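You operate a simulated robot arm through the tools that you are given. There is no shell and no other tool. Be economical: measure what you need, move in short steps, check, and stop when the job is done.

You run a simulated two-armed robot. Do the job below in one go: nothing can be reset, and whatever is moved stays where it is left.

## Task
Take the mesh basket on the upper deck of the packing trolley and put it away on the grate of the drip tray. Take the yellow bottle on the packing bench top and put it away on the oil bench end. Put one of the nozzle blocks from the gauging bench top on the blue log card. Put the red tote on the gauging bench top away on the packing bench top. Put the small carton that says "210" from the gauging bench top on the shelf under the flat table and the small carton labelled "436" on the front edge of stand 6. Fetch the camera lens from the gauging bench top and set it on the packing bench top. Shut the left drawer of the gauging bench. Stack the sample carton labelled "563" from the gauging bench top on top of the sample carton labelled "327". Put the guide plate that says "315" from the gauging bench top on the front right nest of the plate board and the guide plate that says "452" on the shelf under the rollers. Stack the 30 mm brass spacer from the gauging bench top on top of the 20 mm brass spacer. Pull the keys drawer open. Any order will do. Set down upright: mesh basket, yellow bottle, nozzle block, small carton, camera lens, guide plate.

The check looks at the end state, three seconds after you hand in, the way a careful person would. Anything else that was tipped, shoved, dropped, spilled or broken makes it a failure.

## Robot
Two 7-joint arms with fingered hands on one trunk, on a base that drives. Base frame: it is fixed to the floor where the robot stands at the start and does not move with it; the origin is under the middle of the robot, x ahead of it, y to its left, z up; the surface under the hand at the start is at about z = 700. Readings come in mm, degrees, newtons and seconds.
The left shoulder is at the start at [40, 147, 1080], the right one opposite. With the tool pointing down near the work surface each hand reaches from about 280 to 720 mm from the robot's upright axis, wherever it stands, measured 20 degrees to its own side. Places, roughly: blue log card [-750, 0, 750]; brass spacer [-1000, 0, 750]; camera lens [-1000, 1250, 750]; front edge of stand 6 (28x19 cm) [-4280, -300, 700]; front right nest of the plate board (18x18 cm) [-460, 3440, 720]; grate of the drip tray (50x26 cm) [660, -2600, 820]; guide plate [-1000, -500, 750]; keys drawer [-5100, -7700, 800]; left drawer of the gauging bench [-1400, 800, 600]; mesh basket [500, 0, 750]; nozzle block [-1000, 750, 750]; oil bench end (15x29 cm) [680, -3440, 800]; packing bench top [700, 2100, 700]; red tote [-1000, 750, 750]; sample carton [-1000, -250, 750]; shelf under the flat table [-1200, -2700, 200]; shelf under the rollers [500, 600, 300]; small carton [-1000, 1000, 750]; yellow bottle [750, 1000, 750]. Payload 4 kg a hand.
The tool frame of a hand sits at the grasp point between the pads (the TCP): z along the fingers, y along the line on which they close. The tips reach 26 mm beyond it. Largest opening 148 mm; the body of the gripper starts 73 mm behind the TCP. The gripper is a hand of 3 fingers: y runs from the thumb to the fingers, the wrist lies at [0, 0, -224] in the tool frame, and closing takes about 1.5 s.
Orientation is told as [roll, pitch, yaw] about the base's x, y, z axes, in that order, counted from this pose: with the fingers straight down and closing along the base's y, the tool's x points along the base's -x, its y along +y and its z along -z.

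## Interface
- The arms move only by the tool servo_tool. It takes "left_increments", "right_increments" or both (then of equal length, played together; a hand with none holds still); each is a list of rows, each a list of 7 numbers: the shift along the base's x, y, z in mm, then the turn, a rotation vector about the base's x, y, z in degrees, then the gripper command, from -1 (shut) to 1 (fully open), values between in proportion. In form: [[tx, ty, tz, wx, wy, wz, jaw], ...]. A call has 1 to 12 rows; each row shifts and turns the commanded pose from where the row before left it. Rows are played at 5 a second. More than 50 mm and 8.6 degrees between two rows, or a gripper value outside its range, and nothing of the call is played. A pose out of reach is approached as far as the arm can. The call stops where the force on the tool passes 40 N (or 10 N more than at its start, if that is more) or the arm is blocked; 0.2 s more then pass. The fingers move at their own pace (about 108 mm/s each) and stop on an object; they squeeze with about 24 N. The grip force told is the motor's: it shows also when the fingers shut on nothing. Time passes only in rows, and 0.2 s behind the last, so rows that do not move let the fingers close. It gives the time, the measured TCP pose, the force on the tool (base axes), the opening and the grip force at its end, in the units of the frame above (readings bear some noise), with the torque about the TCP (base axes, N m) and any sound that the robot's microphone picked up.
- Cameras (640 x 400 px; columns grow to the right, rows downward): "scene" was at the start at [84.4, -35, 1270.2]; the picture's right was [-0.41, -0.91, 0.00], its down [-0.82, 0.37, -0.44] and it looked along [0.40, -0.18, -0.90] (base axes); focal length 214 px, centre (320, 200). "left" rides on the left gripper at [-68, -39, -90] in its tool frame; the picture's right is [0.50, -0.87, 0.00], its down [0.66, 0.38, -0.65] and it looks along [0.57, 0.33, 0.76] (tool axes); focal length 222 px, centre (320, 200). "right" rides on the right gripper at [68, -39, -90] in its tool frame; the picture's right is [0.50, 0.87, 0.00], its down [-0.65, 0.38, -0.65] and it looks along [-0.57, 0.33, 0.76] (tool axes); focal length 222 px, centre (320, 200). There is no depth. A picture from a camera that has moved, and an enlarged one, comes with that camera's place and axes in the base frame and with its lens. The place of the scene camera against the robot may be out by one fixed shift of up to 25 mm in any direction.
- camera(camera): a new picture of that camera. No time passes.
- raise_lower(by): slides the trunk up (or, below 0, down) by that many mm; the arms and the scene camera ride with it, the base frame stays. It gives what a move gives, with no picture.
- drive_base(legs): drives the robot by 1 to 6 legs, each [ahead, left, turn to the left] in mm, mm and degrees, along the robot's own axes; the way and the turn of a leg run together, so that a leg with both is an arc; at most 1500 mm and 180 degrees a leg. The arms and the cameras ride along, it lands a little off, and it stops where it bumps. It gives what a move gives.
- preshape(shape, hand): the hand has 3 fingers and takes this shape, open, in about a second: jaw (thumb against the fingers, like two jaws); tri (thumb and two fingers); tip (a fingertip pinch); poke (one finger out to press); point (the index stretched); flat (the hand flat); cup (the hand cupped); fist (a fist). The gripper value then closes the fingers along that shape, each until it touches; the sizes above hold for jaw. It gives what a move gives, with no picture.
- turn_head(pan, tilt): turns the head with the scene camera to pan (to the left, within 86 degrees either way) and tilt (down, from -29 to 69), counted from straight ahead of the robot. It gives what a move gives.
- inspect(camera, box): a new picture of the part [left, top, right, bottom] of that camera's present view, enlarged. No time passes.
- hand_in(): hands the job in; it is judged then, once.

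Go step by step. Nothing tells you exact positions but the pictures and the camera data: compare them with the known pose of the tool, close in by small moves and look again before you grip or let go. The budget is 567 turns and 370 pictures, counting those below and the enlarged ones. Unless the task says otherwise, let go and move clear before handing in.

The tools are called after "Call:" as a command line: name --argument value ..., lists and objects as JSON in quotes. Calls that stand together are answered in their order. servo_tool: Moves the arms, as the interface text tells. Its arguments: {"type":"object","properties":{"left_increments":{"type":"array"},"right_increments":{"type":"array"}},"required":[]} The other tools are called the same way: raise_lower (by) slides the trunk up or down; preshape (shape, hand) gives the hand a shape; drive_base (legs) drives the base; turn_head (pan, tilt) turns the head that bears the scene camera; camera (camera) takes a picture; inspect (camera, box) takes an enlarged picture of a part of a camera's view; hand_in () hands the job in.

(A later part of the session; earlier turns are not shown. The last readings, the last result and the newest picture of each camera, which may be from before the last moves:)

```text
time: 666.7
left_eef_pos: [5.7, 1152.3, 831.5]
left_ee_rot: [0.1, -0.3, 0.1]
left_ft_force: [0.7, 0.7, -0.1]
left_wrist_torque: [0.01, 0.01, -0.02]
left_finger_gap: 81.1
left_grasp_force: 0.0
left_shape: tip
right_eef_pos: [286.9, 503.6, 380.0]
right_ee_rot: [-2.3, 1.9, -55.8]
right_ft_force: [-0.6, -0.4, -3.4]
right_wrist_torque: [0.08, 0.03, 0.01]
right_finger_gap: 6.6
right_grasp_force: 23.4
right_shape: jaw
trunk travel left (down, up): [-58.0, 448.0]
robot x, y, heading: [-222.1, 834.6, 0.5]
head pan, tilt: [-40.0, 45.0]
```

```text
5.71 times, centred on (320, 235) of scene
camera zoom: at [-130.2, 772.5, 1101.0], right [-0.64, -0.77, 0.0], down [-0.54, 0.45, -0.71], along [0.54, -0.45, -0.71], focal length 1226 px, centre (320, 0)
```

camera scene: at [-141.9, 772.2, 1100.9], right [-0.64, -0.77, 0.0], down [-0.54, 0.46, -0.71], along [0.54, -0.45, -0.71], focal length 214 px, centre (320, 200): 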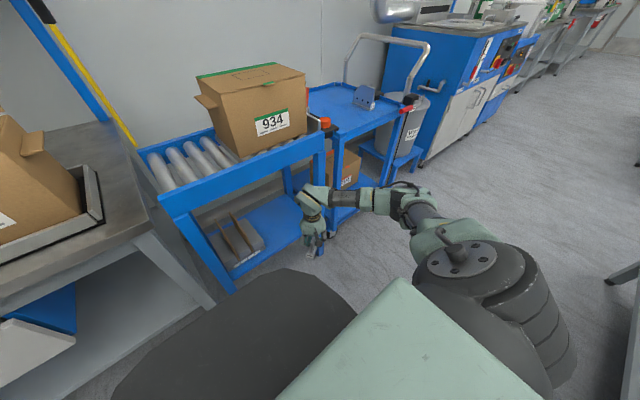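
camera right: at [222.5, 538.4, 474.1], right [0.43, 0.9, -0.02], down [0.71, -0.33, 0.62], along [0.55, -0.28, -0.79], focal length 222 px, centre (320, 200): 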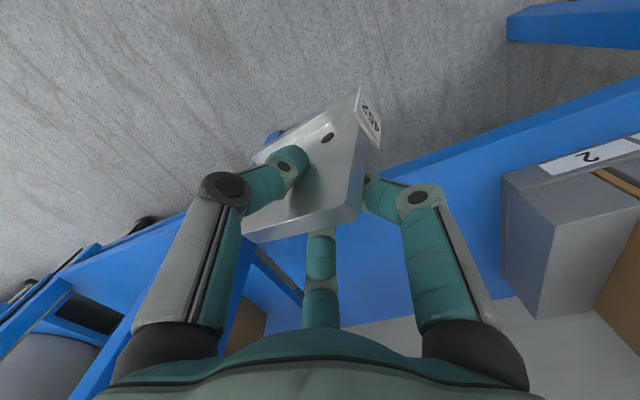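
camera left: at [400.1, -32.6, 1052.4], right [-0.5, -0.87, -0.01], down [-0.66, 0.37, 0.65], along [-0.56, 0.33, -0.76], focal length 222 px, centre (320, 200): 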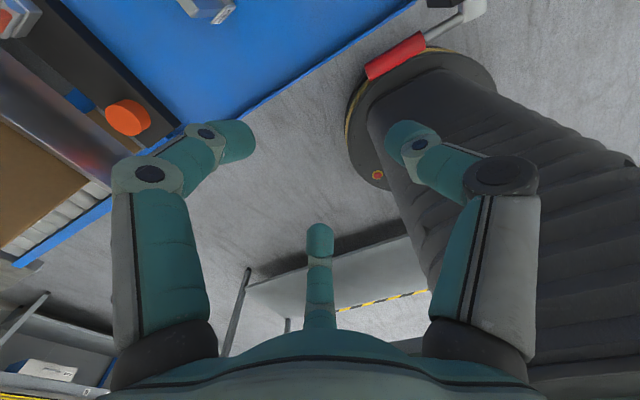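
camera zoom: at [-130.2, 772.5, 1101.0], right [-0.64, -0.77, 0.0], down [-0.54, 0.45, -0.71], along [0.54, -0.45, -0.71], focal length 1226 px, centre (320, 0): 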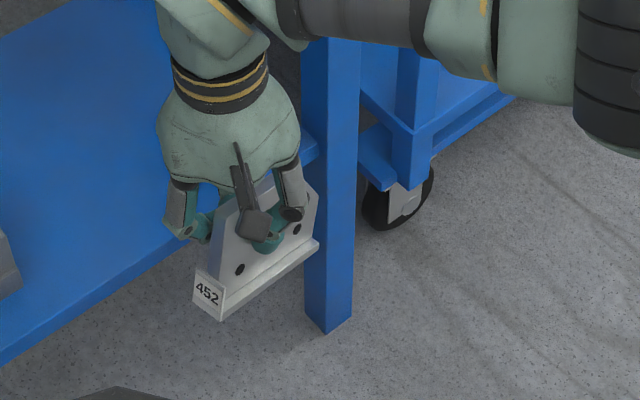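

The plate still hangs upright and is now nearly parallel to the shelf's front. I lower 8 mm and drive in again.

Call:
servo_tool --right_increments '[[0, 0, -8, 0, 0, 0, -1]]'

Call:
drive_base --legs '[[85, 0, -0.5]]'

Call:
inspect --camera "scene" --box '[220, 140, 360, 260]'

```text
time: 667.1
left_eef_pos: [6.9, 1150.0, 831.4]
left_ee_rot: [0.0, -0.2, 0.0]
left_ft_force: [0.6, 0.3, 0.3]
left_wrist_torque: [0.03, 0.0, 0.0]
left_finger_gap: 81.1
left_grasp_force: 0.0
left_shape: tip
right_eef_pos: [287.3, 503.9, 372.1]
right_ee_rot: [-2.3, 1.9, -55.9]
right_ft_force: [-0.8, 0.0, -3.7]
right_wrist_torque: [0.03, 0.01, -0.03]
right_finger_gap: 6.7
right_grasp_force: 24.2
right_shape: jaw
trunk travel left (down, up): [-58.0, 448.0]
robot x, y, heading: [-221.3, 836.8, 0.1]
head pan, tilt: [-40.0, 45.0]
```

```text
time: 668.2
left_eef_pos: [94.0, 1149.6, 832.1]
left_ee_rot: [0.1, -0.3, -0.5]
left_ft_force: [1.0, 0.9, -0.3]
left_wrist_torque: [0.01, 0.05, -0.03]
left_finger_gap: 80.8
left_grasp_force: 0.0
left_shape: tip
right_eef_pos: [367.4, 498.5, 371.8]
right_ee_rot: [-2.7, 2.1, -56.7]
right_ft_force: [-23.0, -1.6, 1.9]
right_wrist_torque: [-0.37, 1.68, -0.77]
right_finger_gap: 6.9
right_grasp_force: 23.6
right_shape: jaw
trunk travel left (down, up): [-58.0, 448.0]
robot x, y, heading: [-132.2, 833.4, -0.5]
head pan, tilt: [-40.0, 45.0]
```

```text
3.33 times, centred on (290, 200) of scene
camera zoom: at [-46.0, 772.1, 1101.0], right [-0.65, -0.76, 0.0], down [-0.54, 0.46, -0.71], along [0.54, -0.46, -0.71], focal length 715 px, centre (420, 200)
```

zoom: 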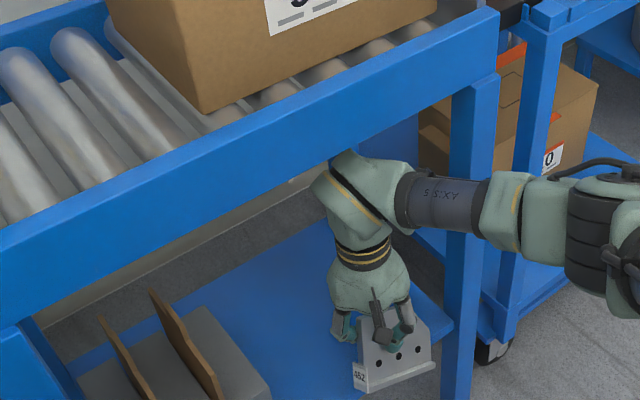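

The shelf has a raised lip at about z = 310, and the wrist just fits under the beam, so a forward tilt is needed. I back off and test a 35° forward tilt with the right arm at this low height.

Call:
drive_base --legs '[[-150, 0, 0.5]]'

Call:
servo_tool --right_increments '[[0, 0, 5, 0, 0, 7.9, -1], [0, 0, 5, 0, 0, 7.9, -1], [0, 0, 5, 0, 0, 7.9, -1], [0, 0, 0, 0, 0, 7.9, -1], [0, 0, 0, 0, 0, 7.9, -1], [0, 0, 0, 0, 0, 7.9, -1], [0, 0, 0, 0, 0, 8, -1], [10, 0, 0, 0, -7, 0, -1], [10, 0, 0, 0, -7, 0, -1], [10, 0, 0, 0, -7, 0, -1], [10, 0, 0, 0, -7, 0, -1], [10, 0, 0, 0, -7, 0, -1]]'

Call:
inspect --camera "scene" --box '[230, 130, 400, 270]'

```text
time: 669.5
left_eef_pos: [-59.6, 1151.3, 833.2]
left_ee_rot: [0.1, -0.4, 0.1]
left_ft_force: [-0.2, 0.1, 0.0]
left_wrist_torque: [0.01, -0.04, 0.01]
left_finger_gap: 81.0
left_grasp_force: 0.0
left_shape: tip
right_eef_pos: [222.5, 503.6, 372.3]
right_ee_rot: [-2.7, 2.1, -56.2]
right_ft_force: [-0.5, 0.7, -3.4]
right_wrist_torque: [0.02, 0.01, -0.01]
right_finger_gap: 7.0
right_grasp_force: 24.0
right_shape: jaw
trunk travel left (down, up): [-58.0, 448.0]
robot x, y, heading: [-289.2, 832.8, 0.2]
head pan, tilt: [-40.0, 45.0]
```

```text
time: 672.1
left_eef_pos: [-58.0, 1152.7, 832.0]
left_ee_rot: [0.0, -0.3, 0.1]
left_ft_force: [0.1, -0.1, -0.6]
left_wrist_torque: [-0.01, 0.0, 0.02]
left_finger_gap: 81.0
left_grasp_force: 0.0
left_shape: tip
right_eef_pos: [270.1, 492.5, 388.3]
right_ee_rot: [-2.3, -32.0, -0.5]
right_ft_force: [-1.0, -0.3, -4.8]
right_wrist_torque: [0.04, 0.12, 0.0]
right_finger_gap: 6.7
right_grasp_force: 23.6
right_shape: jaw
right hand out of reach, approached as far as the arm can: row 12
trunk travel left (down, up): [-58.0, 448.0]
robot x, y, heading: [-285.2, 835.2, 0.4]
head pan, tilt: [-40.0, 45.0]
```

```text
2.86 times, centred on (315, 200) of scene
camera zoom: at [-194.2, 772.5, 1101.0], right [-0.64, -0.77, 0.0], down [-0.54, 0.45, -0.71], along [0.54, -0.45, -0.71], focal length 613 px, centre (334, 200)
```

zoom: 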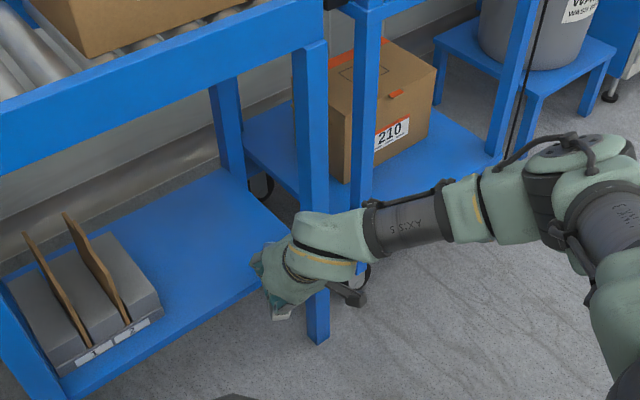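

A 32° tilt works there. I'll regrip 452 with that tilt: back to the trolley deck to set it down once more.

Call:
servo_tool --right_increments '[[-10, 0, 45, 0, 6.4, 0, -1], [-10, 0, 45, 0, 6.4, 0, -1], [-10, 0, 45, 0, 6.4, 0, -1], [-10, 0, 45, 0, 6.4, 0, -1], [-10, 0, 45, 0, 6.4, 0, -1], [0, 20, 45, 0, 0, 0, -1], [0, 20, 45, 0, 0, 0, -1], [0, 20, 45, 0, 0, 0, -1], [0, 20, 40, 0, 0, 0, -1], [0, 20, 30, 0, 0, 0, -1]]'

Call:
raise_lower --by 95

Call:
drive_base --legs '[[0, -595, 0], [220, 0, 0]]'

Call:
camera --camera "right"

Call:
turn_head --pan -15 --tilt 48

Call:
inspect --camera "scene" --box '[220, 60, 420, 220]'

```text
time: 674.3
left_eef_pos: [-59.0, 1152.0, 830.6]
left_ee_rot: [0.2, -0.3, 0.1]
left_ft_force: [0.0, 0.6, 0.0]
left_wrist_torque: [-0.01, 0.02, 0.0]
left_finger_gap: 80.9
left_grasp_force: 0.0
left_shape: tip
right_eef_pos: [218.9, 592.9, 818.8]
right_ee_rot: [-2.6, -0.9, -0.8]
right_ft_force: [0.1, -0.4, -3.7]
right_wrist_torque: [-0.01, 0.05, 0.0]
right_finger_gap: 6.6
right_grasp_force: 24.0
right_shape: jaw
trunk travel left (down, up): [-58.0, 448.0]
robot x, y, heading: [-282.4, 835.3, 0.5]
head pan, tilt: [-40.0, 45.0]
```

```text
time: 675.6
left_eef_pos: [-57.7, 1151.3, 927.5]
left_ee_rot: [0.1, -0.3, 0.1]
left_ft_force: [-0.6, 0.6, -0.1]
left_wrist_torque: [0.03, 0.04, 0.01]
left_finger_gap: 81.1
left_grasp_force: 0.0
left_shape: tip
right_eef_pos: [221.3, 593.2, 914.3]
right_ee_rot: [-2.6, -0.9, -0.9]
right_ft_force: [0.1, 0.2, -3.9]
right_wrist_torque: [0.04, 0.02, -0.01]
right_finger_gap: 6.7
right_grasp_force: 23.9
right_shape: jaw
trunk travel left (down, up): [-153.0, 353.0]
robot x, y, heading: [-286.2, 834.0, 0.4]
head pan, tilt: [-40.0, 45.0]
```

```text
time: 680.3
left_eef_pos: [167.3, 559.5, 928.3]
left_ee_rot: [0.1, -0.4, 0.0]
left_ft_force: [-0.2, 0.2, -0.1]
left_wrist_torque: [0.03, 0.0, 0.03]
left_finger_gap: 81.0
left_grasp_force: 0.0
left_shape: tip
right_eef_pos: [445.8, 0.9, 914.0]
right_ee_rot: [-2.7, -0.8, -0.8]
right_ft_force: [-0.7, -0.1, -3.6]
right_wrist_torque: [0.06, 0.06, 0.0]
right_finger_gap: 6.6
right_grasp_force: 24.0
right_shape: jaw
trunk travel left (down, up): [-153.0, 353.0]
robot x, y, heading: [-63.4, 242.8, 0.2]
head pan, tilt: [-40.0, 45.0]
```

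```text
67 pictures are left
camera right: at [376.4, -32.7, 1005.5], right [-0.49, 0.87, -0.05], down [0.65, 0.4, 0.65], along [0.58, 0.28, -0.76], focal length 222 px, centre (320, 200)
```

right: 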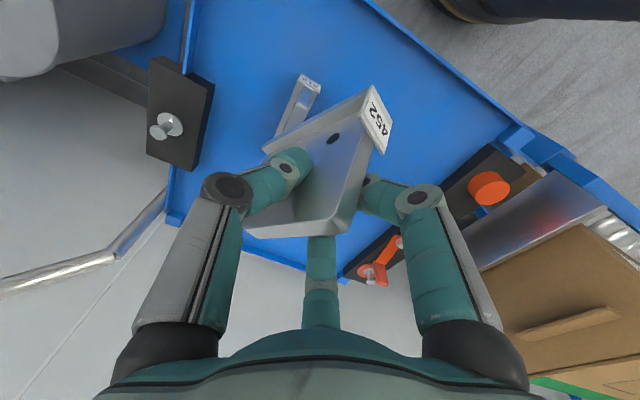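

```text
time: 681.2
left_eef_pos: [167.2, 558.8, 928.2]
left_ee_rot: [0.1, -0.2, 0.0]
left_ft_force: [1.0, -0.2, -0.1]
left_wrist_torque: [-0.01, -0.02, -0.01]
left_finger_gap: 81.2
left_grasp_force: 0.1
left_shape: tip
right_eef_pos: [444.0, 0.8, 913.7]
right_ee_rot: [-2.7, -1.0, -0.8]
right_ft_force: [-0.6, 0.4, -3.9]
right_wrist_torque: [0.04, 0.03, -0.03]
right_finger_gap: 7.2
right_grasp_force: 23.7
right_shape: jaw
trunk travel left (down, up): [-153.0, 353.0]
robot x, y, heading: [-60.4, 241.7, 0.3]
head pan, tilt: [-15.0, 48.0]
```

```text
2.50 times, centred on (320, 140) of scene
camera zoom: at [43.9, 212.2, 1193.0], right [-0.26, -0.97, 0.0], down [-0.72, 0.19, -0.67], along [0.65, -0.17, -0.74], focal length 536 px, centre (320, 350)
```

zoom: 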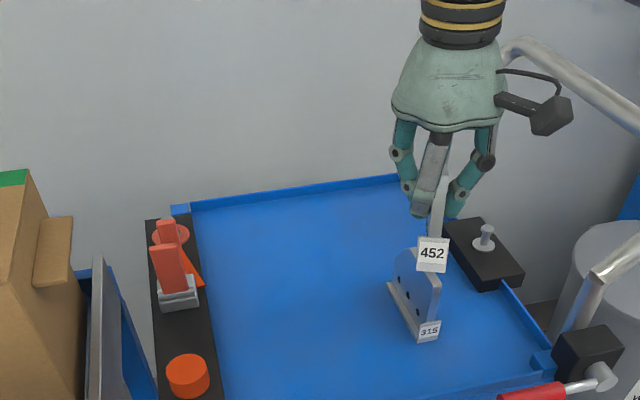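

I shift left of plate 315 and set 452 down slowly.

Call:
drive_base --legs '[[30, 85, 0]]'

Call:
servo_tool --right_increments '[[0, 0, -40, 2.5, 0, 0, -1], [0, 0, -40, 0, 0, 0, -1], [0, 0, -40, 0, 0, 0, -1], [0, 0, -10, 0, 0, 0, -1], [0, 0, -5, 0, 0, 0, -1]]'

Call:
inspect --camera "scene" --box '[220, 80, 400, 220]'

```text
time: 682.3
left_eef_pos: [196.6, 644.7, 929.3]
left_ee_rot: [0.1, -0.2, -0.1]
left_ft_force: [0.7, 0.0, -0.4]
left_wrist_torque: [-0.02, 0.02, 0.0]
left_finger_gap: 81.0
left_grasp_force: 0.0
left_shape: tip
right_eef_pos: [474.9, 85.4, 913.9]
right_ee_rot: [-2.7, -0.9, -0.7]
right_ft_force: [0.9, 0.0, -3.7]
right_wrist_torque: [0.0, 0.06, -0.02]
right_finger_gap: 6.8
right_grasp_force: 24.4
right_shape: jaw
trunk travel left (down, up): [-153.0, 353.0]
robot x, y, heading: [-32.0, 326.9, 0.4]
head pan, tilt: [-15.0, 48.0]
```

```text
time: 683.5
left_eef_pos: [196.4, 644.1, 928.6]
left_ee_rot: [0.2, -0.3, 0.0]
left_ft_force: [-0.1, 0.5, -0.1]
left_wrist_torque: [0.01, 0.03, 0.01]
left_finger_gap: 81.1
left_grasp_force: 0.0
left_shape: tip
right_eef_pos: [473.6, 84.4, 780.4]
right_ee_rot: [-0.1, -0.9, -0.9]
right_ft_force: [-0.4, 0.3, 1.0]
right_wrist_torque: [-0.15, -0.1, -0.01]
right_finger_gap: 6.6
right_grasp_force: 24.0
right_shape: jaw
trunk travel left (down, up): [-153.0, 353.0]
robot x, y, heading: [-29.1, 321.3, 0.5]
head pan, tilt: [-15.0, 48.0]
```

```text
2.86 times, centred on (310, 150) of scene
camera zoom: at [73.0, 296.9, 1193.0], right [-0.25, -0.97, 0.0], down [-0.72, 0.19, -0.67], along [0.65, -0.17, -0.74], focal length 613 px, centre (349, 343)
```

zoom: 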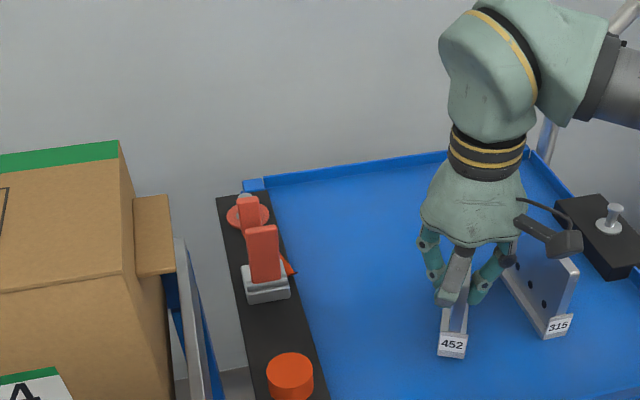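

Call:
servo_tool --right_increments '[[0, 0, -4, 0, 0, 0, -1], [0, 0, -4, 0, 0, 0, -1], [0, 0, -3, 0, 0, 0, -1]]'

Call:
inspect --camera "scene" --box '[320, 120, 440, 220]'

```text
time: 684.3
left_eef_pos: [194.4, 644.4, 928.2]
left_ee_rot: [0.2, -0.5, 0.0]
left_ft_force: [-0.7, -0.3, 0.5]
left_wrist_torque: [0.0, -0.02, -0.02]
left_finger_gap: 81.0
left_grasp_force: 0.0
left_shape: tip
right_eef_pos: [473.7, 84.8, 772.8]
right_ee_rot: [0.0, -1.3, -0.8]
right_ft_force: [-1.3, -3.3, 23.8]
right_wrist_torque: [-0.38, -0.13, -0.04]
right_finger_gap: 7.5
right_grasp_force: 23.9
right_shape: jaw
trunk travel left (down, up): [-153.0, 353.0]
robot x, y, heading: [-28.8, 325.1, 0.1]
head pan, tilt: [-15.0, 48.0]
```

```text
4.00 times, centred on (380, 170) of scene
camera zoom: at [70.8, 297.7, 1193.5], right [-0.26, -0.97, 0.0], down [-0.72, 0.19, -0.67], along [0.65, -0.17, -0.74], focal length 858 px, centre (80, 320)
```

zoom: 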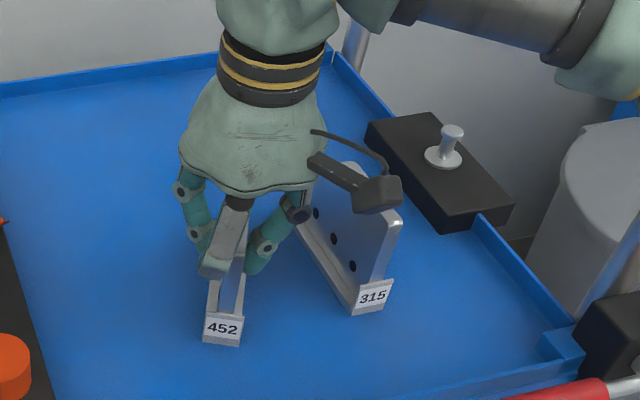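

Pressed flat. I release and come up.

Call:
servo_tool --right_increments '[[0, 0, 2, 0, 0, 0, -0.7], [0, 0, 0, 0, 0, 0, -0.4], [0, 0, 0, 0, 0, 0, 0], [0, 0, 0, 0, 0, 0, 0.2], [0, 0, 25, 0, 0, 0, 0.2], [0, 0, 45, 0, 0, 0, 0.2], [-30, 0, 40, 0, 0, 0, 0.2], [-30, 0, 0, 0, 0, 0, 0.2]]'

Call:
camera --camera "right"

```text
time: 686.1
left_eef_pos: [196.7, 644.2, 927.9]
left_ee_rot: [0.2, -0.3, 0.1]
left_ft_force: [0.1, -0.3, 0.3]
left_wrist_torque: [0.02, 0.03, -0.04]
left_finger_gap: 80.9
left_grasp_force: 0.1
left_shape: tip
right_eef_pos: [413.9, 83.7, 880.2]
right_ee_rot: [-0.1, -0.9, -1.0]
right_ft_force: [0.2, -0.1, -0.3]
right_wrist_torque: [0.04, 0.02, 0.02]
right_finger_gap: 88.3
right_grasp_force: 0.1
right_shape: jaw
trunk travel left (down, up): [-153.0, 353.0]
robot x, y, heading: [-28.1, 326.2, 0.2]
head pan, tilt: [-15.0, 48.0]
```

```text
63 pictures are left
camera right: at [344.9, 47.3, 969.9], right [-0.49, 0.87, -0.01], down [0.65, 0.37, 0.66], along [0.58, 0.32, -0.75], focal length 222 px, centre (320, 200)
```

right: 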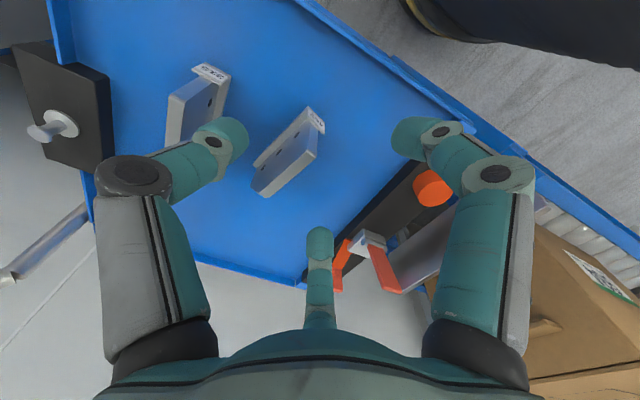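

Both plates stand on the deck. 452 runs at about -16°. I yaw and tilt the right hand to match and come in along the tilt.

Call:
servo_tool --right_increments '[[0, 2, 0, 0, 0, -7.5, 0], [0, 2, 0, 0, 0, -7.5, 0], [3, 1, 0, -1.76, -6.2, 0, 0], [3, 1, 0, -1.76, -6.2, 0, 0], [4, 1, -10, -1.76, -6.2, 0, 0], [4, 1, -20, -1.76, -6.2, 0, 0], [4, 1, -20, -1.76, -6.2, 0, 0]]'

Call:
camera --camera "right"

```text
time: 687.7
left_eef_pos: [196.7, 643.7, 929.4]
left_ee_rot: [0.3, -0.3, 0.0]
left_ft_force: [0.7, -0.8, 0.0]
left_wrist_torque: [0.0, 0.0, -0.01]
left_finger_gap: 80.9
left_grasp_force: 0.0
left_shape: tip
right_eef_pos: [432.5, 94.9, 831.5]
right_ee_rot: [0.0, -33.3, -16.0]
right_ft_force: [0.1, 0.6, -0.1]
right_wrist_torque: [-0.01, -0.02, 0.02]
right_finger_gap: 74.6
right_grasp_force: 0.1
right_shape: jaw
trunk travel left (down, up): [-153.0, 353.0]
robot x, y, heading: [-27.9, 326.5, 0.2]
head pan, tilt: [-15.0, 48.0]
```

```text
62 pictures are left
camera right: at [320.5, 86.5, 869.9], right [-0.16, 0.95, -0.27], down [0.29, 0.31, 0.91], along [0.94, 0.07, -0.32], focal length 222 px, centre (320, 200)
```

right: 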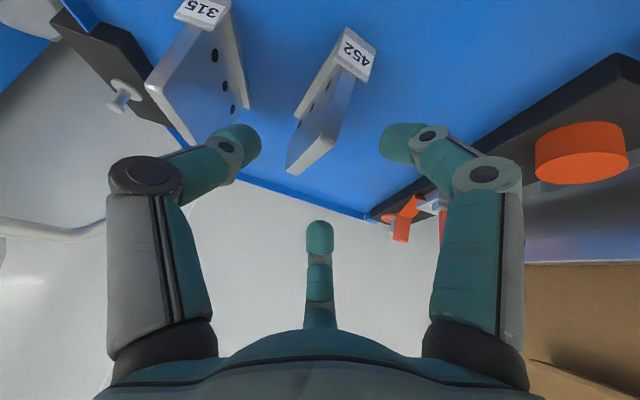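

Call:
servo_tool --right_increments '[[12, -4, -20, 0, 0, 0, 0], [12, -4, -20, 0, 0, 0, 0], [12, -3, -20, 0, 0, 0, 0], [0, 0, 0, 0, 0, 0, -0.4], [0, 0, 0, 0, 0, 0, -0.7], [0, 0, 0, 0, 0, 0, -1], [0, 0, 0, 0, 0, 0, -1], [0, 0, 0, 0, 0, 0, -1], [0, 0, 10, 0, 0, 0, -1], [0, 0, 40, 0, 0, 0, -1]]'

Call:
camera --camera "right"

```text
time: 689.9
left_eef_pos: [195.8, 643.6, 928.2]
left_ee_rot: [0.1, -0.2, -0.1]
left_ft_force: [-0.5, -0.2, -0.6]
left_wrist_torque: [0.01, 0.02, 0.03]
left_finger_gap: 81.2
left_grasp_force: 0.0
left_shape: tip
right_eef_pos: [469.3, 84.1, 821.5]
right_ee_rot: [-0.2, -33.0, -15.8]
right_ft_force: [-0.4, -0.5, -2.9]
right_wrist_torque: [0.06, 0.08, 0.0]
right_finger_gap: 12.8
right_grasp_force: 24.2
right_shape: jaw
trunk travel left (down, up): [-153.0, 353.0]
robot x, y, heading: [-30.3, 323.7, 0.3]
head pan, tilt: [-15.0, 48.0]
```

```text
61 pictures are left
camera right: at [356.0, 75.0, 860.2], right [-0.17, 0.95, -0.27], down [0.29, 0.31, 0.9], along [0.94, 0.07, -0.33], focal length 222 px, centre (320, 200)
```

right: 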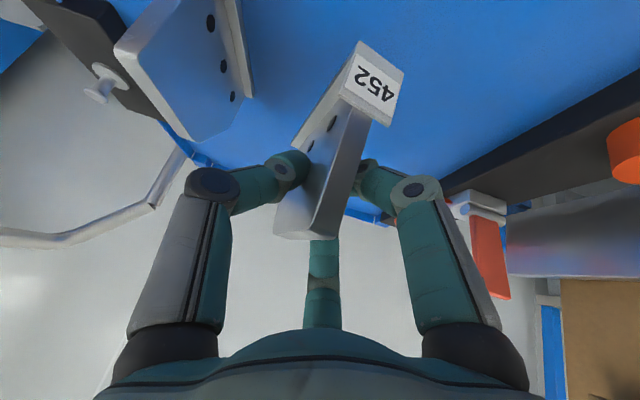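

Firm hold. I carry it to the shelf as before: back, left, trunk down, hand low.

Call:
servo_tool --right_increments '[[-20, 0, 40, 0, 0, 0, -1], [-30, -10, 35, 0, 0, 0, -1]]'

Call:
drive_base --legs '[[-250, 0, 0], [0, 512, 0]]'

Call:
raise_lower --by -95

Call:
servo_tool --right_increments '[[0, -40, 0, 0, 0, 0, -1], [20, -40, 0, 0, 0, 0, -1], [20, -20, -40, 0, 0, 0, -1], [20, 0, -45, 0, 0, 0, -1], [20, 0, -45, 0, 0, 0, -1], [10, 0, -45, 0, 0, 0, -1], [0, 0, -45, 0, 0, 0, -1], [0, 0, -45, 0, 0, 0, -1], [0, 0, -45, 0, 0, 0, -1], [0, 0, -45, 0, 0, 0, -1], [0, 0, -30, 0, 0, 0, -1]]'

Call:
turn_head --pan -40 --tilt 45

Call:
inspect --camera "scene" --box '[200, 130, 380, 270]'

```text
time: 690.5
left_eef_pos: [195.4, 643.2, 928.1]
left_ee_rot: [0.2, -0.4, 0.0]
left_ft_force: [-0.7, 0.4, 0.3]
left_wrist_torque: [-0.02, -0.01, 0.0]
left_finger_gap: 80.7
left_grasp_force: 0.0
left_shape: tip
right_eef_pos: [417.2, 72.6, 897.2]
right_ee_rot: [-0.1, -33.1, -15.7]
right_ft_force: [0.1, -0.5, -3.2]
right_wrist_torque: [0.04, 0.06, -0.01]
right_finger_gap: 12.7
right_grasp_force: 24.2
right_shape: jaw
trunk travel left (down, up): [-153.0, 353.0]
robot x, y, heading: [-30.0, 325.0, 0.3]
head pan, tilt: [-15.0, 48.0]
```

```text
time: 694.8
left_eef_pos: [-53.5, 1146.0, 929.7]
left_ee_rot: [0.0, -0.3, -0.2]
left_ft_force: [-0.1, -0.4, -0.1]
left_wrist_torque: [-0.02, 0.0, -0.03]
left_finger_gap: 81.0
left_grasp_force: 0.0
left_shape: tip
right_eef_pos: [167.5, 574.8, 895.2]
right_ee_rot: [-0.2, -33.2, -15.8]
right_ft_force: [-0.2, 0.5, -3.4]
right_wrist_torque: [0.04, 0.07, 0.0]
right_finger_gap: 12.8
right_grasp_force: 24.4
right_shape: jaw
trunk travel left (down, up): [-153.0, 353.0]
robot x, y, heading: [-281.0, 828.0, 0.2]
head pan, tilt: [-15.0, 48.0]
```

```text
time: 696.1
left_eef_pos: [-52.6, 1144.1, 833.2]
left_ee_rot: [0.2, -0.2, -0.2]
left_ft_force: [-0.1, -0.5, 0.5]
left_wrist_torque: [-0.01, 0.01, -0.03]
left_finger_gap: 81.0
left_grasp_force: 0.1
left_shape: tip
right_eef_pos: [167.5, 573.8, 799.3]
right_ee_rot: [-0.1, -33.1, -15.9]
right_ft_force: [1.6, -0.3, -3.5]
right_wrist_torque: [0.07, 0.08, -0.01]
right_finger_gap: 12.7
right_grasp_force: 23.9
right_shape: jaw
trunk travel left (down, up): [-58.0, 448.0]
robot x, y, heading: [-282.1, 827.4, 0.3]
head pan, tilt: [-15.0, 48.0]
```

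```text
time: 698.5
left_eef_pos: [-53.0, 1144.3, 831.8]
left_ee_rot: [0.3, -0.3, -0.1]
left_ft_force: [0.3, 0.2, -0.6]
left_wrist_torque: [0.01, -0.01, 0.0]
left_finger_gap: 81.1
left_grasp_force: 0.1
left_shape: tip
right_eef_pos: [277.5, 466.9, 419.2]
right_ee_rot: [-0.1, -32.6, -15.9]
right_ft_force: [-0.1, 0.3, -4.6]
right_wrist_torque: [0.04, 0.08, 0.02]
right_finger_gap: 12.5
right_grasp_force: 24.3
right_shape: jaw
right hand out of reach, approached as far as the arm can: row 10, 11
trunk travel left (down, up): [-58.0, 448.0]
robot x, y, heading: [-279.7, 826.7, -0.1]
head pan, tilt: [-15.0, 48.0]
```

```text
time: 699.4
left_eef_pos: [-53.7, 1144.8, 833.7]
left_ee_rot: [0.2, -0.2, -0.2]
left_ft_force: [-1.0, 0.4, 0.2]
left_wrist_torque: [-0.04, -0.02, 0.03]
left_finger_gap: 81.2
left_grasp_force: 0.0
left_shape: tip
right_eef_pos: [276.7, 469.1, 420.2]
right_ee_rot: [-0.2, -32.6, -15.9]
right_ft_force: [-0.2, -0.2, -3.4]
right_wrist_torque: [0.03, 0.07, 0.05]
right_finger_gap: 12.3
right_grasp_force: 23.8
right_shape: jaw
trunk travel left (down, up): [-58.0, 448.0]
robot x, y, heading: [-282.3, 828.8, 0.1]
head pan, tilt: [-40.0, 45.0]
```

```text
2.86 times, centred on (290, 200) of scene
camera zoom: at [-189.9, 767.0, 1100.9], right [-0.64, -0.77, 0.0], down [-0.54, 0.45, -0.71], along [0.54, -0.45, -0.71], focal length 613 px, centre (406, 200)
```

zoom: 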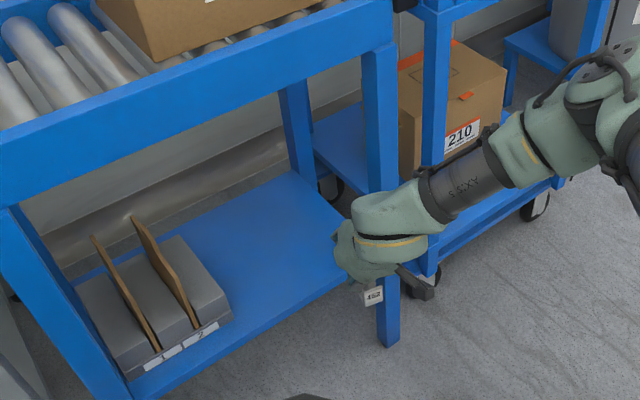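

I drive forward to bring the plate over the shelf (bottom at about z = 349).

Call:
drive_base --legs '[[172, 15, 0]]'

Call:
raise_lower --by -25

Call:
inspect --camera "scene" --box '[200, 110, 360, 240]'

Call:
camera --camera "right"

```text
time: 700.9
left_eef_pos: [119.6, 1161.1, 832.0]
left_ee_rot: [0.2, -0.3, -0.1]
left_ft_force: [0.7, -0.1, -1.2]
left_wrist_torque: [0.01, 0.04, 0.04]
left_finger_gap: 81.0
left_grasp_force: 0.1
left_shape: tip
right_eef_pos: [448.7, 483.6, 419.1]
right_ee_rot: [-0.2, -32.5, -15.8]
right_ft_force: [0.1, -1.2, -2.9]
right_wrist_torque: [0.06, 0.07, 0.0]
right_finger_gap: 12.6
right_grasp_force: 23.7
right_shape: jaw
trunk travel left (down, up): [-58.0, 448.0]
robot x, y, heading: [-107.5, 843.4, -0.0]
head pan, tilt: [-40.0, 45.0]
```

```text
time: 701.6
left_eef_pos: [118.5, 1162.0, 807.9]
left_ee_rot: [0.2, -0.3, 0.0]
left_ft_force: [0.7, -0.7, 0.6]
left_wrist_torque: [-0.02, 0.0, 0.01]
left_finger_gap: 81.0
left_grasp_force: 0.0
left_shape: tip
right_eef_pos: [447.8, 483.2, 395.4]
right_ee_rot: [-0.2, -32.6, -15.9]
right_ft_force: [-0.3, 0.7, -3.7]
right_wrist_torque: [0.01, 0.07, 0.03]
right_finger_gap: 12.4
right_grasp_force: 23.9
right_shape: jaw
trunk travel left (down, up): [-33.0, 473.0]
robot x, y, heading: [-108.8, 848.3, -0.1]
head pan, tilt: [-40.0, 45.0]
```

```text
3.08 times, centred on (280, 175) of scene
camera zoom: at [-18.8, 782.6, 1076.2], right [-0.64, -0.77, 0.0], down [-0.54, 0.45, -0.71], along [0.54, -0.45, -0.71], focal length 660 px, centre (443, 277)
```

zoom: 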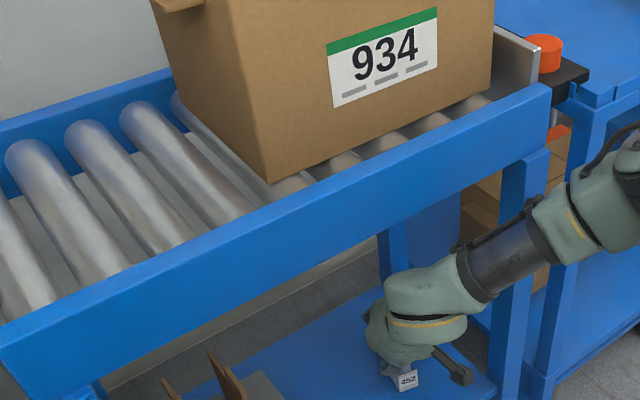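

```text
58 pictures are left
camera right: at [336.4, 475.3, 435.1], right [-0.17, 0.95, -0.27], down [0.3, 0.31, 0.9], along [0.94, 0.07, -0.33], focal length 222 px, centre (320, 200)
```

right: 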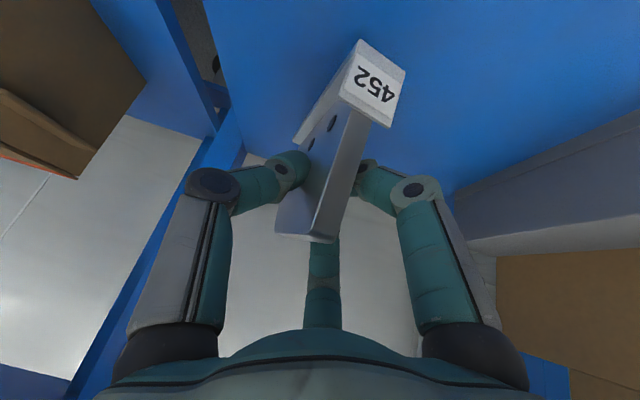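

The plate is inside over the shelf. I lower the trunk gently until it touches.

Call:
raise_lower --by -12

Call:
raise_lower --by -8

Call:
raise_lower --by -6

```text
time: 702.2
left_eef_pos: [117.9, 1161.9, 796.0]
left_ee_rot: [0.2, -0.3, 0.0]
left_ft_force: [0.1, 0.6, 0.2]
left_wrist_torque: [-0.01, -0.02, 0.01]
left_finger_gap: 81.3
left_grasp_force: 0.0
left_shape: tip
right_eef_pos: [448.1, 482.5, 383.9]
right_ee_rot: [-0.1, -32.6, -15.9]
right_ft_force: [-0.6, -0.3, -3.3]
right_wrist_torque: [0.04, 0.05, 0.0]
right_finger_gap: 12.5
right_grasp_force: 24.0
right_shape: jaw
trunk travel left (down, up): [-21.0, 485.0]
robot x, y, heading: [-110.9, 844.1, 0.1]
head pan, tilt: [-40.0, 45.0]
```

```text
time: 702.8
left_eef_pos: [118.9, 1161.8, 788.4]
left_ee_rot: [0.2, -0.3, 0.1]
left_ft_force: [0.2, 0.1, 0.1]
left_wrist_torque: [0.02, 0.0, 0.02]
left_finger_gap: 81.0
left_grasp_force: 0.1
left_shape: tip
right_eef_pos: [448.2, 483.6, 375.6]
right_ee_rot: [-0.1, -32.6, -15.9]
right_ft_force: [0.0, 0.3, -3.4]
right_wrist_torque: [0.04, 0.01, -0.05]
right_finger_gap: 12.5
right_grasp_force: 23.6
right_shape: jaw
trunk travel left (down, up): [-13.0, 493.0]
robot x, y, heading: [-104.0, 846.6, 0.3]
head pan, tilt: [-40.0, 45.0]
```

```text
time: 703.3
left_eef_pos: [117.3, 1161.6, 783.2]
left_ee_rot: [0.2, -0.3, -0.1]
left_ft_force: [0.0, 0.2, 0.6]
left_wrist_torque: [0.01, 0.02, -0.01]
left_finger_gap: 81.2
left_grasp_force: 0.0
left_shape: tip
right_eef_pos: [447.9, 483.8, 369.9]
right_ee_rot: [-0.1, -32.5, -15.8]
right_ft_force: [-0.2, 0.0, -2.2]
right_wrist_torque: [-0.01, -0.01, -0.01]
right_finger_gap: 12.5
right_grasp_force: 23.9
right_shape: jaw
trunk travel left (down, up): [-7.0, 499.0]
robot x, y, heading: [-106.8, 845.6, 0.2]
head pan, tilt: [-40.0, 45.0]
```

Call:
raise_lower --by -5

Call:
servo_tool --right_increments '[[0, 0, -3, 0, 0, 0, -1], [0, 0, -2, 0, 0, 0, -1]]'

```text
time: 703.9
left_eef_pos: [116.9, 1161.7, 777.9]
left_ee_rot: [0.2, -0.4, -0.1]
left_ft_force: [-0.6, 0.3, -0.2]
left_wrist_torque: [-0.02, 0.0, -0.03]
left_finger_gap: 81.2
left_grasp_force: 0.1
left_shape: tip
right_eef_pos: [449.2, 482.6, 368.8]
right_ee_rot: [0.0, -32.9, -15.9]
right_ft_force: [-5.1, 0.0, 16.5]
right_wrist_torque: [-0.12, -0.11, 0.0]
right_finger_gap: 12.7
right_grasp_force: 24.0
right_shape: jaw
trunk travel left (down, up): [-2.0, 504.0]
robot x, y, heading: [-107.7, 843.1, 0.0]
head pan, tilt: [-40.0, 45.0]
```

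```text
time: 704.5
left_eef_pos: [115.3, 1162.6, 778.5]
left_ee_rot: [0.1, -0.7, -0.1]
left_ft_force: [-0.5, 0.3, 0.0]
left_wrist_torque: [0.02, -0.01, -0.03]
left_finger_gap: 80.8
left_grasp_force: 0.1
left_shape: tip
right_eef_pos: [450.2, 482.9, 367.1]
right_ee_rot: [-0.1, -33.0, -16.0]
right_ft_force: [-9.3, -3.5, 37.1]
right_wrist_torque: [-0.29, -0.15, -0.04]
right_finger_gap: 13.7
right_grasp_force: 23.9
right_shape: jaw
trunk travel left (down, up): [-2.0, 504.0]
robot x, y, heading: [-105.2, 846.0, 0.2]
head pan, tilt: [-40.0, 45.0]
```

It rests firmly on the shelf. I ease off, open and withdraw along the tilt.

Call:
servo_tool --right_increments '[[0, 0, 4, 0, 0, 0, -1], [0, 0, 0, 0, 0, 0, -0.6], [0, 0, 0, 0, 0, 0, -0.1], [0, 0, 0, 0, 0, 0, 0], [-8, 2, 14, 0, 0, 0, 0], [-10, 3, 17, 0, 0, 0, 0], [-13, 3, 20, 0, 0, 0, 0], [-20, 3, 15, 0, 0, 0, 0]]'

Call:
drive_base --legs '[[-200, 0, 0]]'

Call:
inspect --camera "scene" --box '[180, 130, 380, 280]'

```text
time: 706.3
left_eef_pos: [117.2, 1160.8, 778.4]
left_ee_rot: [0.2, -0.4, 0.0]
left_ft_force: [-0.6, 0.6, 0.2]
left_wrist_torque: [-0.02, -0.02, -0.01]
left_finger_gap: 81.3
left_grasp_force: 0.1
left_shape: tip
right_eef_pos: [411.6, 487.5, 440.5]
right_ee_rot: [0.0, -32.3, -15.8]
right_ft_force: [-1.0, 1.0, -0.3]
right_wrist_torque: [0.02, 0.02, -0.03]
right_finger_gap: 73.7
right_grasp_force: 0.0
right_shape: jaw
right hand out of reach, approached as far as the arm can: row 6, 7, 8
trunk travel left (down, up): [-2.0, 504.0]
robot x, y, heading: [-110.3, 845.3, 0.3]
head pan, tilt: [-40.0, 45.0]
```

```text
time: 707.9
left_eef_pos: [-82.8, 1159.5, 778.7]
left_ee_rot: [0.2, -0.4, -0.1]
left_ft_force: [-0.8, -0.7, 0.2]
left_wrist_torque: [0.03, 0.0, -0.02]
left_finger_gap: 81.1
left_grasp_force: 0.0
left_shape: tip
right_eef_pos: [212.7, 486.4, 440.3]
right_ee_rot: [0.0, -32.2, -15.9]
right_ft_force: [0.5, -0.5, 0.6]
right_wrist_torque: [0.01, 0.0, -0.01]
right_finger_gap: 73.5
right_grasp_force: 0.2
right_shape: jaw
trunk travel left (down, up): [-2.0, 504.0]
robot x, y, heading: [-307.0, 844.1, 0.4]
head pan, tilt: [-40.0, 45.0]
```

```text
2.67 times, centred on (280, 205) of scene
camera zoom: at [-219.5, 782.1, 1046.8], right [-0.64, -0.77, 0.0], down [-0.54, 0.45, -0.71], along [0.54, -0.45, -0.71], focal length 572 px, centre (427, 187)
```

zoom: 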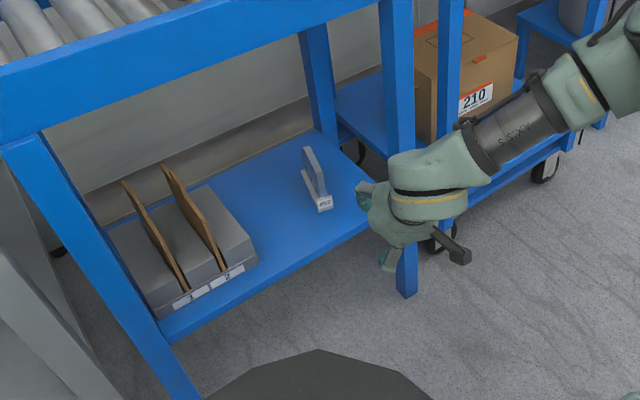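

Plate 452 is done. I straighten the right hand, raise the trunk, and go fetch 315 from the trolley deck.

Call:
servo_tool --right_increments '[[0, 0, 40, 1.76, 6.2, 0, 0.2], [0, 0, 40, 1.76, 6.2, 0, 0.2], [0, 0, 40, 1.76, 6.2, 0, 0.2], [0, 0, 40, 1.76, 6.2, 0, 0.2], [0, 0, 40, 1.76, 6.2, 0, 0.2], [0, 20, 40, 0, 0, 5.5, 0.2], [0, 25, 40, 0, 0, 5.5, 0.2], [0, 30, 35, 0, 0, 5.5, 0.2], [0, 40, 0, 0, 0, 0, 0.2], [0, 40, 0, 0, 0, 0, 0.2], [0, 30, 0, 0, 0, 0, 0.2]]'

Call:
raise_lower --by 150

Call:
drive_base --legs '[[0, -700, 0], [240, 0, 0]]'

Call:
camera --camera "right"

```text
time: 710.3
left_eef_pos: [-80.9, 1160.7, 777.8]
left_ee_rot: [0.1, -0.4, -0.1]
left_ft_force: [0.0, -0.4, -0.5]
left_wrist_torque: [-0.02, 0.01, -0.01]
left_finger_gap: 80.9
left_grasp_force: 0.0
left_shape: tip
right_eef_pos: [213.2, 673.1, 755.6]
right_ee_rot: [-0.2, 0.1, 0.6]
right_ft_force: [0.1, 0.3, -0.9]
right_wrist_torque: [-0.03, 0.0, 0.03]
right_finger_gap: 88.1
right_grasp_force: 0.1
right_shape: jaw
trunk travel left (down, up): [-2.0, 504.0]
robot x, y, heading: [-309.1, 845.1, 0.3]
head pan, tilt: [-40.0, 45.0]
```

```text
time: 712.0
left_eef_pos: [-82.0, 1160.3, 927.1]
left_ee_rot: [0.2, -0.3, -0.1]
left_ft_force: [0.6, 0.7, -0.6]
left_wrist_torque: [0.03, -0.04, -0.01]
left_finger_gap: 80.9
left_grasp_force: 0.1
left_shape: tip
right_eef_pos: [213.7, 671.6, 902.5]
right_ee_rot: [-0.2, 0.1, 0.6]
right_ft_force: [0.4, -0.1, -0.3]
right_wrist_torque: [-0.03, 0.02, 0.03]
right_finger_gap: 88.6
right_grasp_force: 0.0
right_shape: jaw
trunk travel left (down, up): [-152.0, 354.0]
robot x, y, heading: [-310.6, 847.7, -0.0]
head pan, tilt: [-40.0, 45.0]
```

```text
time: 717.2
left_eef_pos: [162.8, 464.3, 926.6]
left_ee_rot: [0.2, -0.4, -0.2]
left_ft_force: [-0.5, -0.6, -0.2]
left_wrist_torque: [0.02, -0.02, 0.01]
left_finger_gap: 81.2
left_grasp_force: 0.1
left_shape: tip
right_eef_pos: [456.4, -25.9, 903.1]
right_ee_rot: [-0.1, 0.1, 0.4]
right_ft_force: [1.0, 0.9, 0.0]
right_wrist_torque: [0.01, 0.0, -0.03]
right_finger_gap: 88.2
right_grasp_force: 0.0
right_shape: jaw
trunk travel left (down, up): [-152.0, 354.0]
robot x, y, heading: [-65.8, 147.0, 0.1]
head pan, tilt: [-40.0, 45.0]
```

```text
56 pictures are left
camera right: at [388.7, -64.9, 994.1], right [-0.51, 0.86, 0.0], down [0.65, 0.38, 0.65], along [0.56, 0.33, -0.76], focal length 222 px, centre (320, 200)
```

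right: 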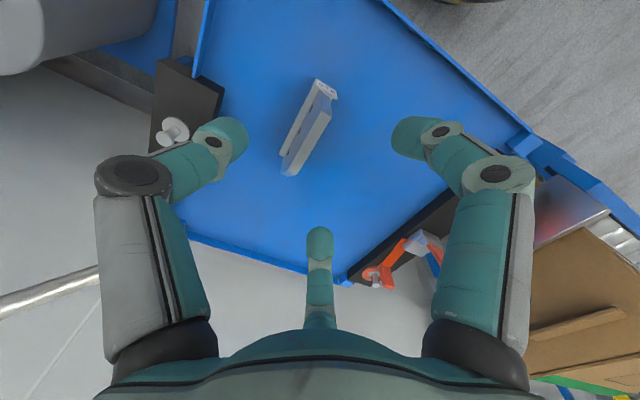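

315 is right where I left it. I lower onto it and grip.

Call:
servo_tool --right_increments '[[12, 1, -30, 0, 0, 1.5, 0.2], [12, 1, -40, 0, 0, 0, 0.2], [0, 0, -40, 0, 0, 0, 0.2], [0, 0, -24, 0, 0, 0, 0.2], [0, 0, 0, 0, 0, 0, -0.2], [0, 0, 0, 0, 0, 0, -0.6], [0, 0, 0, 0, 0, 0, -1], [0, 0, 0, 0, 0, 0, -1], [0, 0, 0, 0, 0, 0, -1], [0, 0, 10, 0, 0, 0, -1], [0, 0, 45, 0, 0, 0, -1]]'

Call:
camera --camera "right"

```text
time: 719.6
left_eef_pos: [160.3, 464.7, 927.2]
left_ee_rot: [0.1, -0.4, -0.2]
left_ft_force: [0.2, 0.4, -0.3]
left_wrist_torque: [0.02, -0.02, 0.01]
left_finger_gap: 81.1
left_grasp_force: 0.1
left_shape: tip
right_eef_pos: [478.2, -22.9, 826.0]
right_ee_rot: [-0.1, 0.1, 2.1]
right_ft_force: [-0.3, 0.5, -3.5]
right_wrist_torque: [0.01, 0.05, 0.0]
right_finger_gap: 12.0
right_grasp_force: 24.1
right_shape: jaw
trunk travel left (down, up): [-152.0, 354.0]
robot x, y, heading: [-65.5, 148.1, 0.1]
head pan, tilt: [-40.0, 45.0]
```

```text
55 pictures are left
camera right: at [412.5, -63.8, 916.4], right [-0.53, 0.85, 0.0], down [0.64, 0.4, 0.65], along [0.55, 0.35, -0.76], focal length 222 px, centre (320, 200)
```

right: 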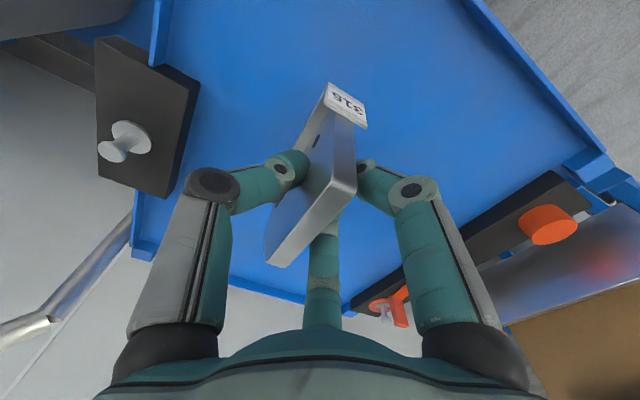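

315 is held. I carry it north to the roll-sieve bench with the plate board.

Call:
servo_tool --right_increments '[[-20, 0, 40, 0, 0, 0, -1], [-20, 0, 40, 0, 0, 0, -1], [-20, 0, 40, 0, 0, 0, -1]]'

Call:
drive_base --legs '[[-314, 0, 0], [0, 1500, 0], [0, 650, 0], [0, 0, 90], [520, 270, 0]]'

Call:
turn_head --pan -15 --tilt 38

Call:
camera --camera "scene"

```text
time: 720.4
left_eef_pos: [161.2, 464.1, 927.2]
left_ee_rot: [0.2, -0.4, -0.3]
left_ft_force: [0.2, -0.7, -0.2]
left_wrist_torque: [0.0, 0.0, 0.03]
left_finger_gap: 80.8
left_grasp_force: 0.0
left_shape: tip
right_eef_pos: [417.3, -22.6, 943.5]
right_ee_rot: [-0.1, 0.2, 2.0]
right_ft_force: [-0.9, -0.8, -3.6]
right_wrist_torque: [0.0, 0.07, -0.03]
right_finger_gap: 11.9
right_grasp_force: 23.6
right_shape: jaw
trunk travel left (down, up): [-152.0, 354.0]
robot x, y, heading: [-69.3, 147.4, 0.1]
head pan, tilt: [-40.0, 45.0]
```

```text
time: 739.5
left_eef_pos: [-947.7, 3057.8, 926.8]
left_ee_rot: [0.2, -0.3, 88.9]
left_ft_force: [-1.0, 0.4, 0.2]
left_wrist_torque: [-0.05, 0.0, 0.01]
left_finger_gap: 81.1
left_grasp_force: 0.1
left_shape: tip
right_eef_pos: [-457.7, 3305.9, 942.3]
right_ee_rot: [-0.1, 0.0, 90.9]
right_ft_force: [-0.3, -0.7, -3.7]
right_wrist_torque: [-0.04, 0.06, 0.01]
right_finger_gap: 12.0
right_grasp_force: 23.6
right_shape: jaw
trunk travel left (down, up): [-152.0, 354.0]
robot x, y, heading: [-635.9, 2825.4, 89.0]
head pan, tilt: [-40.0, 45.0]
```

```text
time: 740.4
left_eef_pos: [-948.7, 3056.3, 926.3]
left_ee_rot: [0.2, -0.3, 88.9]
left_ft_force: [0.1, 0.4, 0.5]
left_wrist_torque: [-0.01, 0.01, -0.03]
left_finger_gap: 81.2
left_grasp_force: 0.0
left_shape: tip
right_eef_pos: [-457.3, 3305.1, 944.0]
right_ee_rot: [-0.1, 0.1, 91.0]
right_ft_force: [-0.4, 0.3, -3.9]
right_wrist_torque: [-0.1, -0.01, 0.0]
right_finger_gap: 12.1
right_grasp_force: 23.8
right_shape: jaw
trunk travel left (down, up): [-152.0, 354.0]
robot x, y, heading: [-636.5, 2826.0, 89.3]
head pan, tilt: [-15.0, 38.0]
```

```text
54 pictures are left
camera scene: at [-603.8, 2916.7, 1206.4], right [0.96, -0.28, 0.0], down [-0.17, -0.59, -0.79], along [0.22, 0.76, -0.62], focal length 214 px, centre (320, 200)
```

scene: 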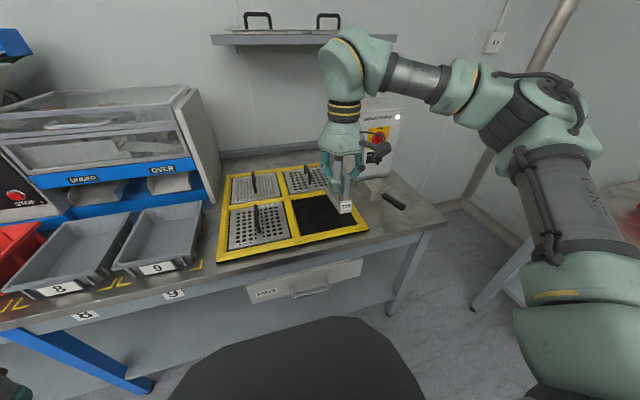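

The plate board shows three nests occupied and the front right one empty. I zoom in on it.

Call:
inspect --camera "scene" --box '[210, 140, 400, 270]'

```text
3.08 times, centred on (305, 205) of scene
camera zoom: at [-603.8, 2916.7, 1206.4], right [0.96, -0.28, 0.0], down [-0.17, -0.59, -0.79], along [0.22, 0.76, -0.62], focal length 660 px, centre (366, 185)
```

zoom: 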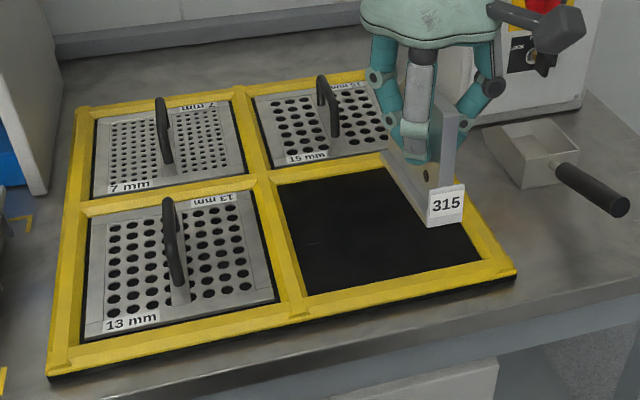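

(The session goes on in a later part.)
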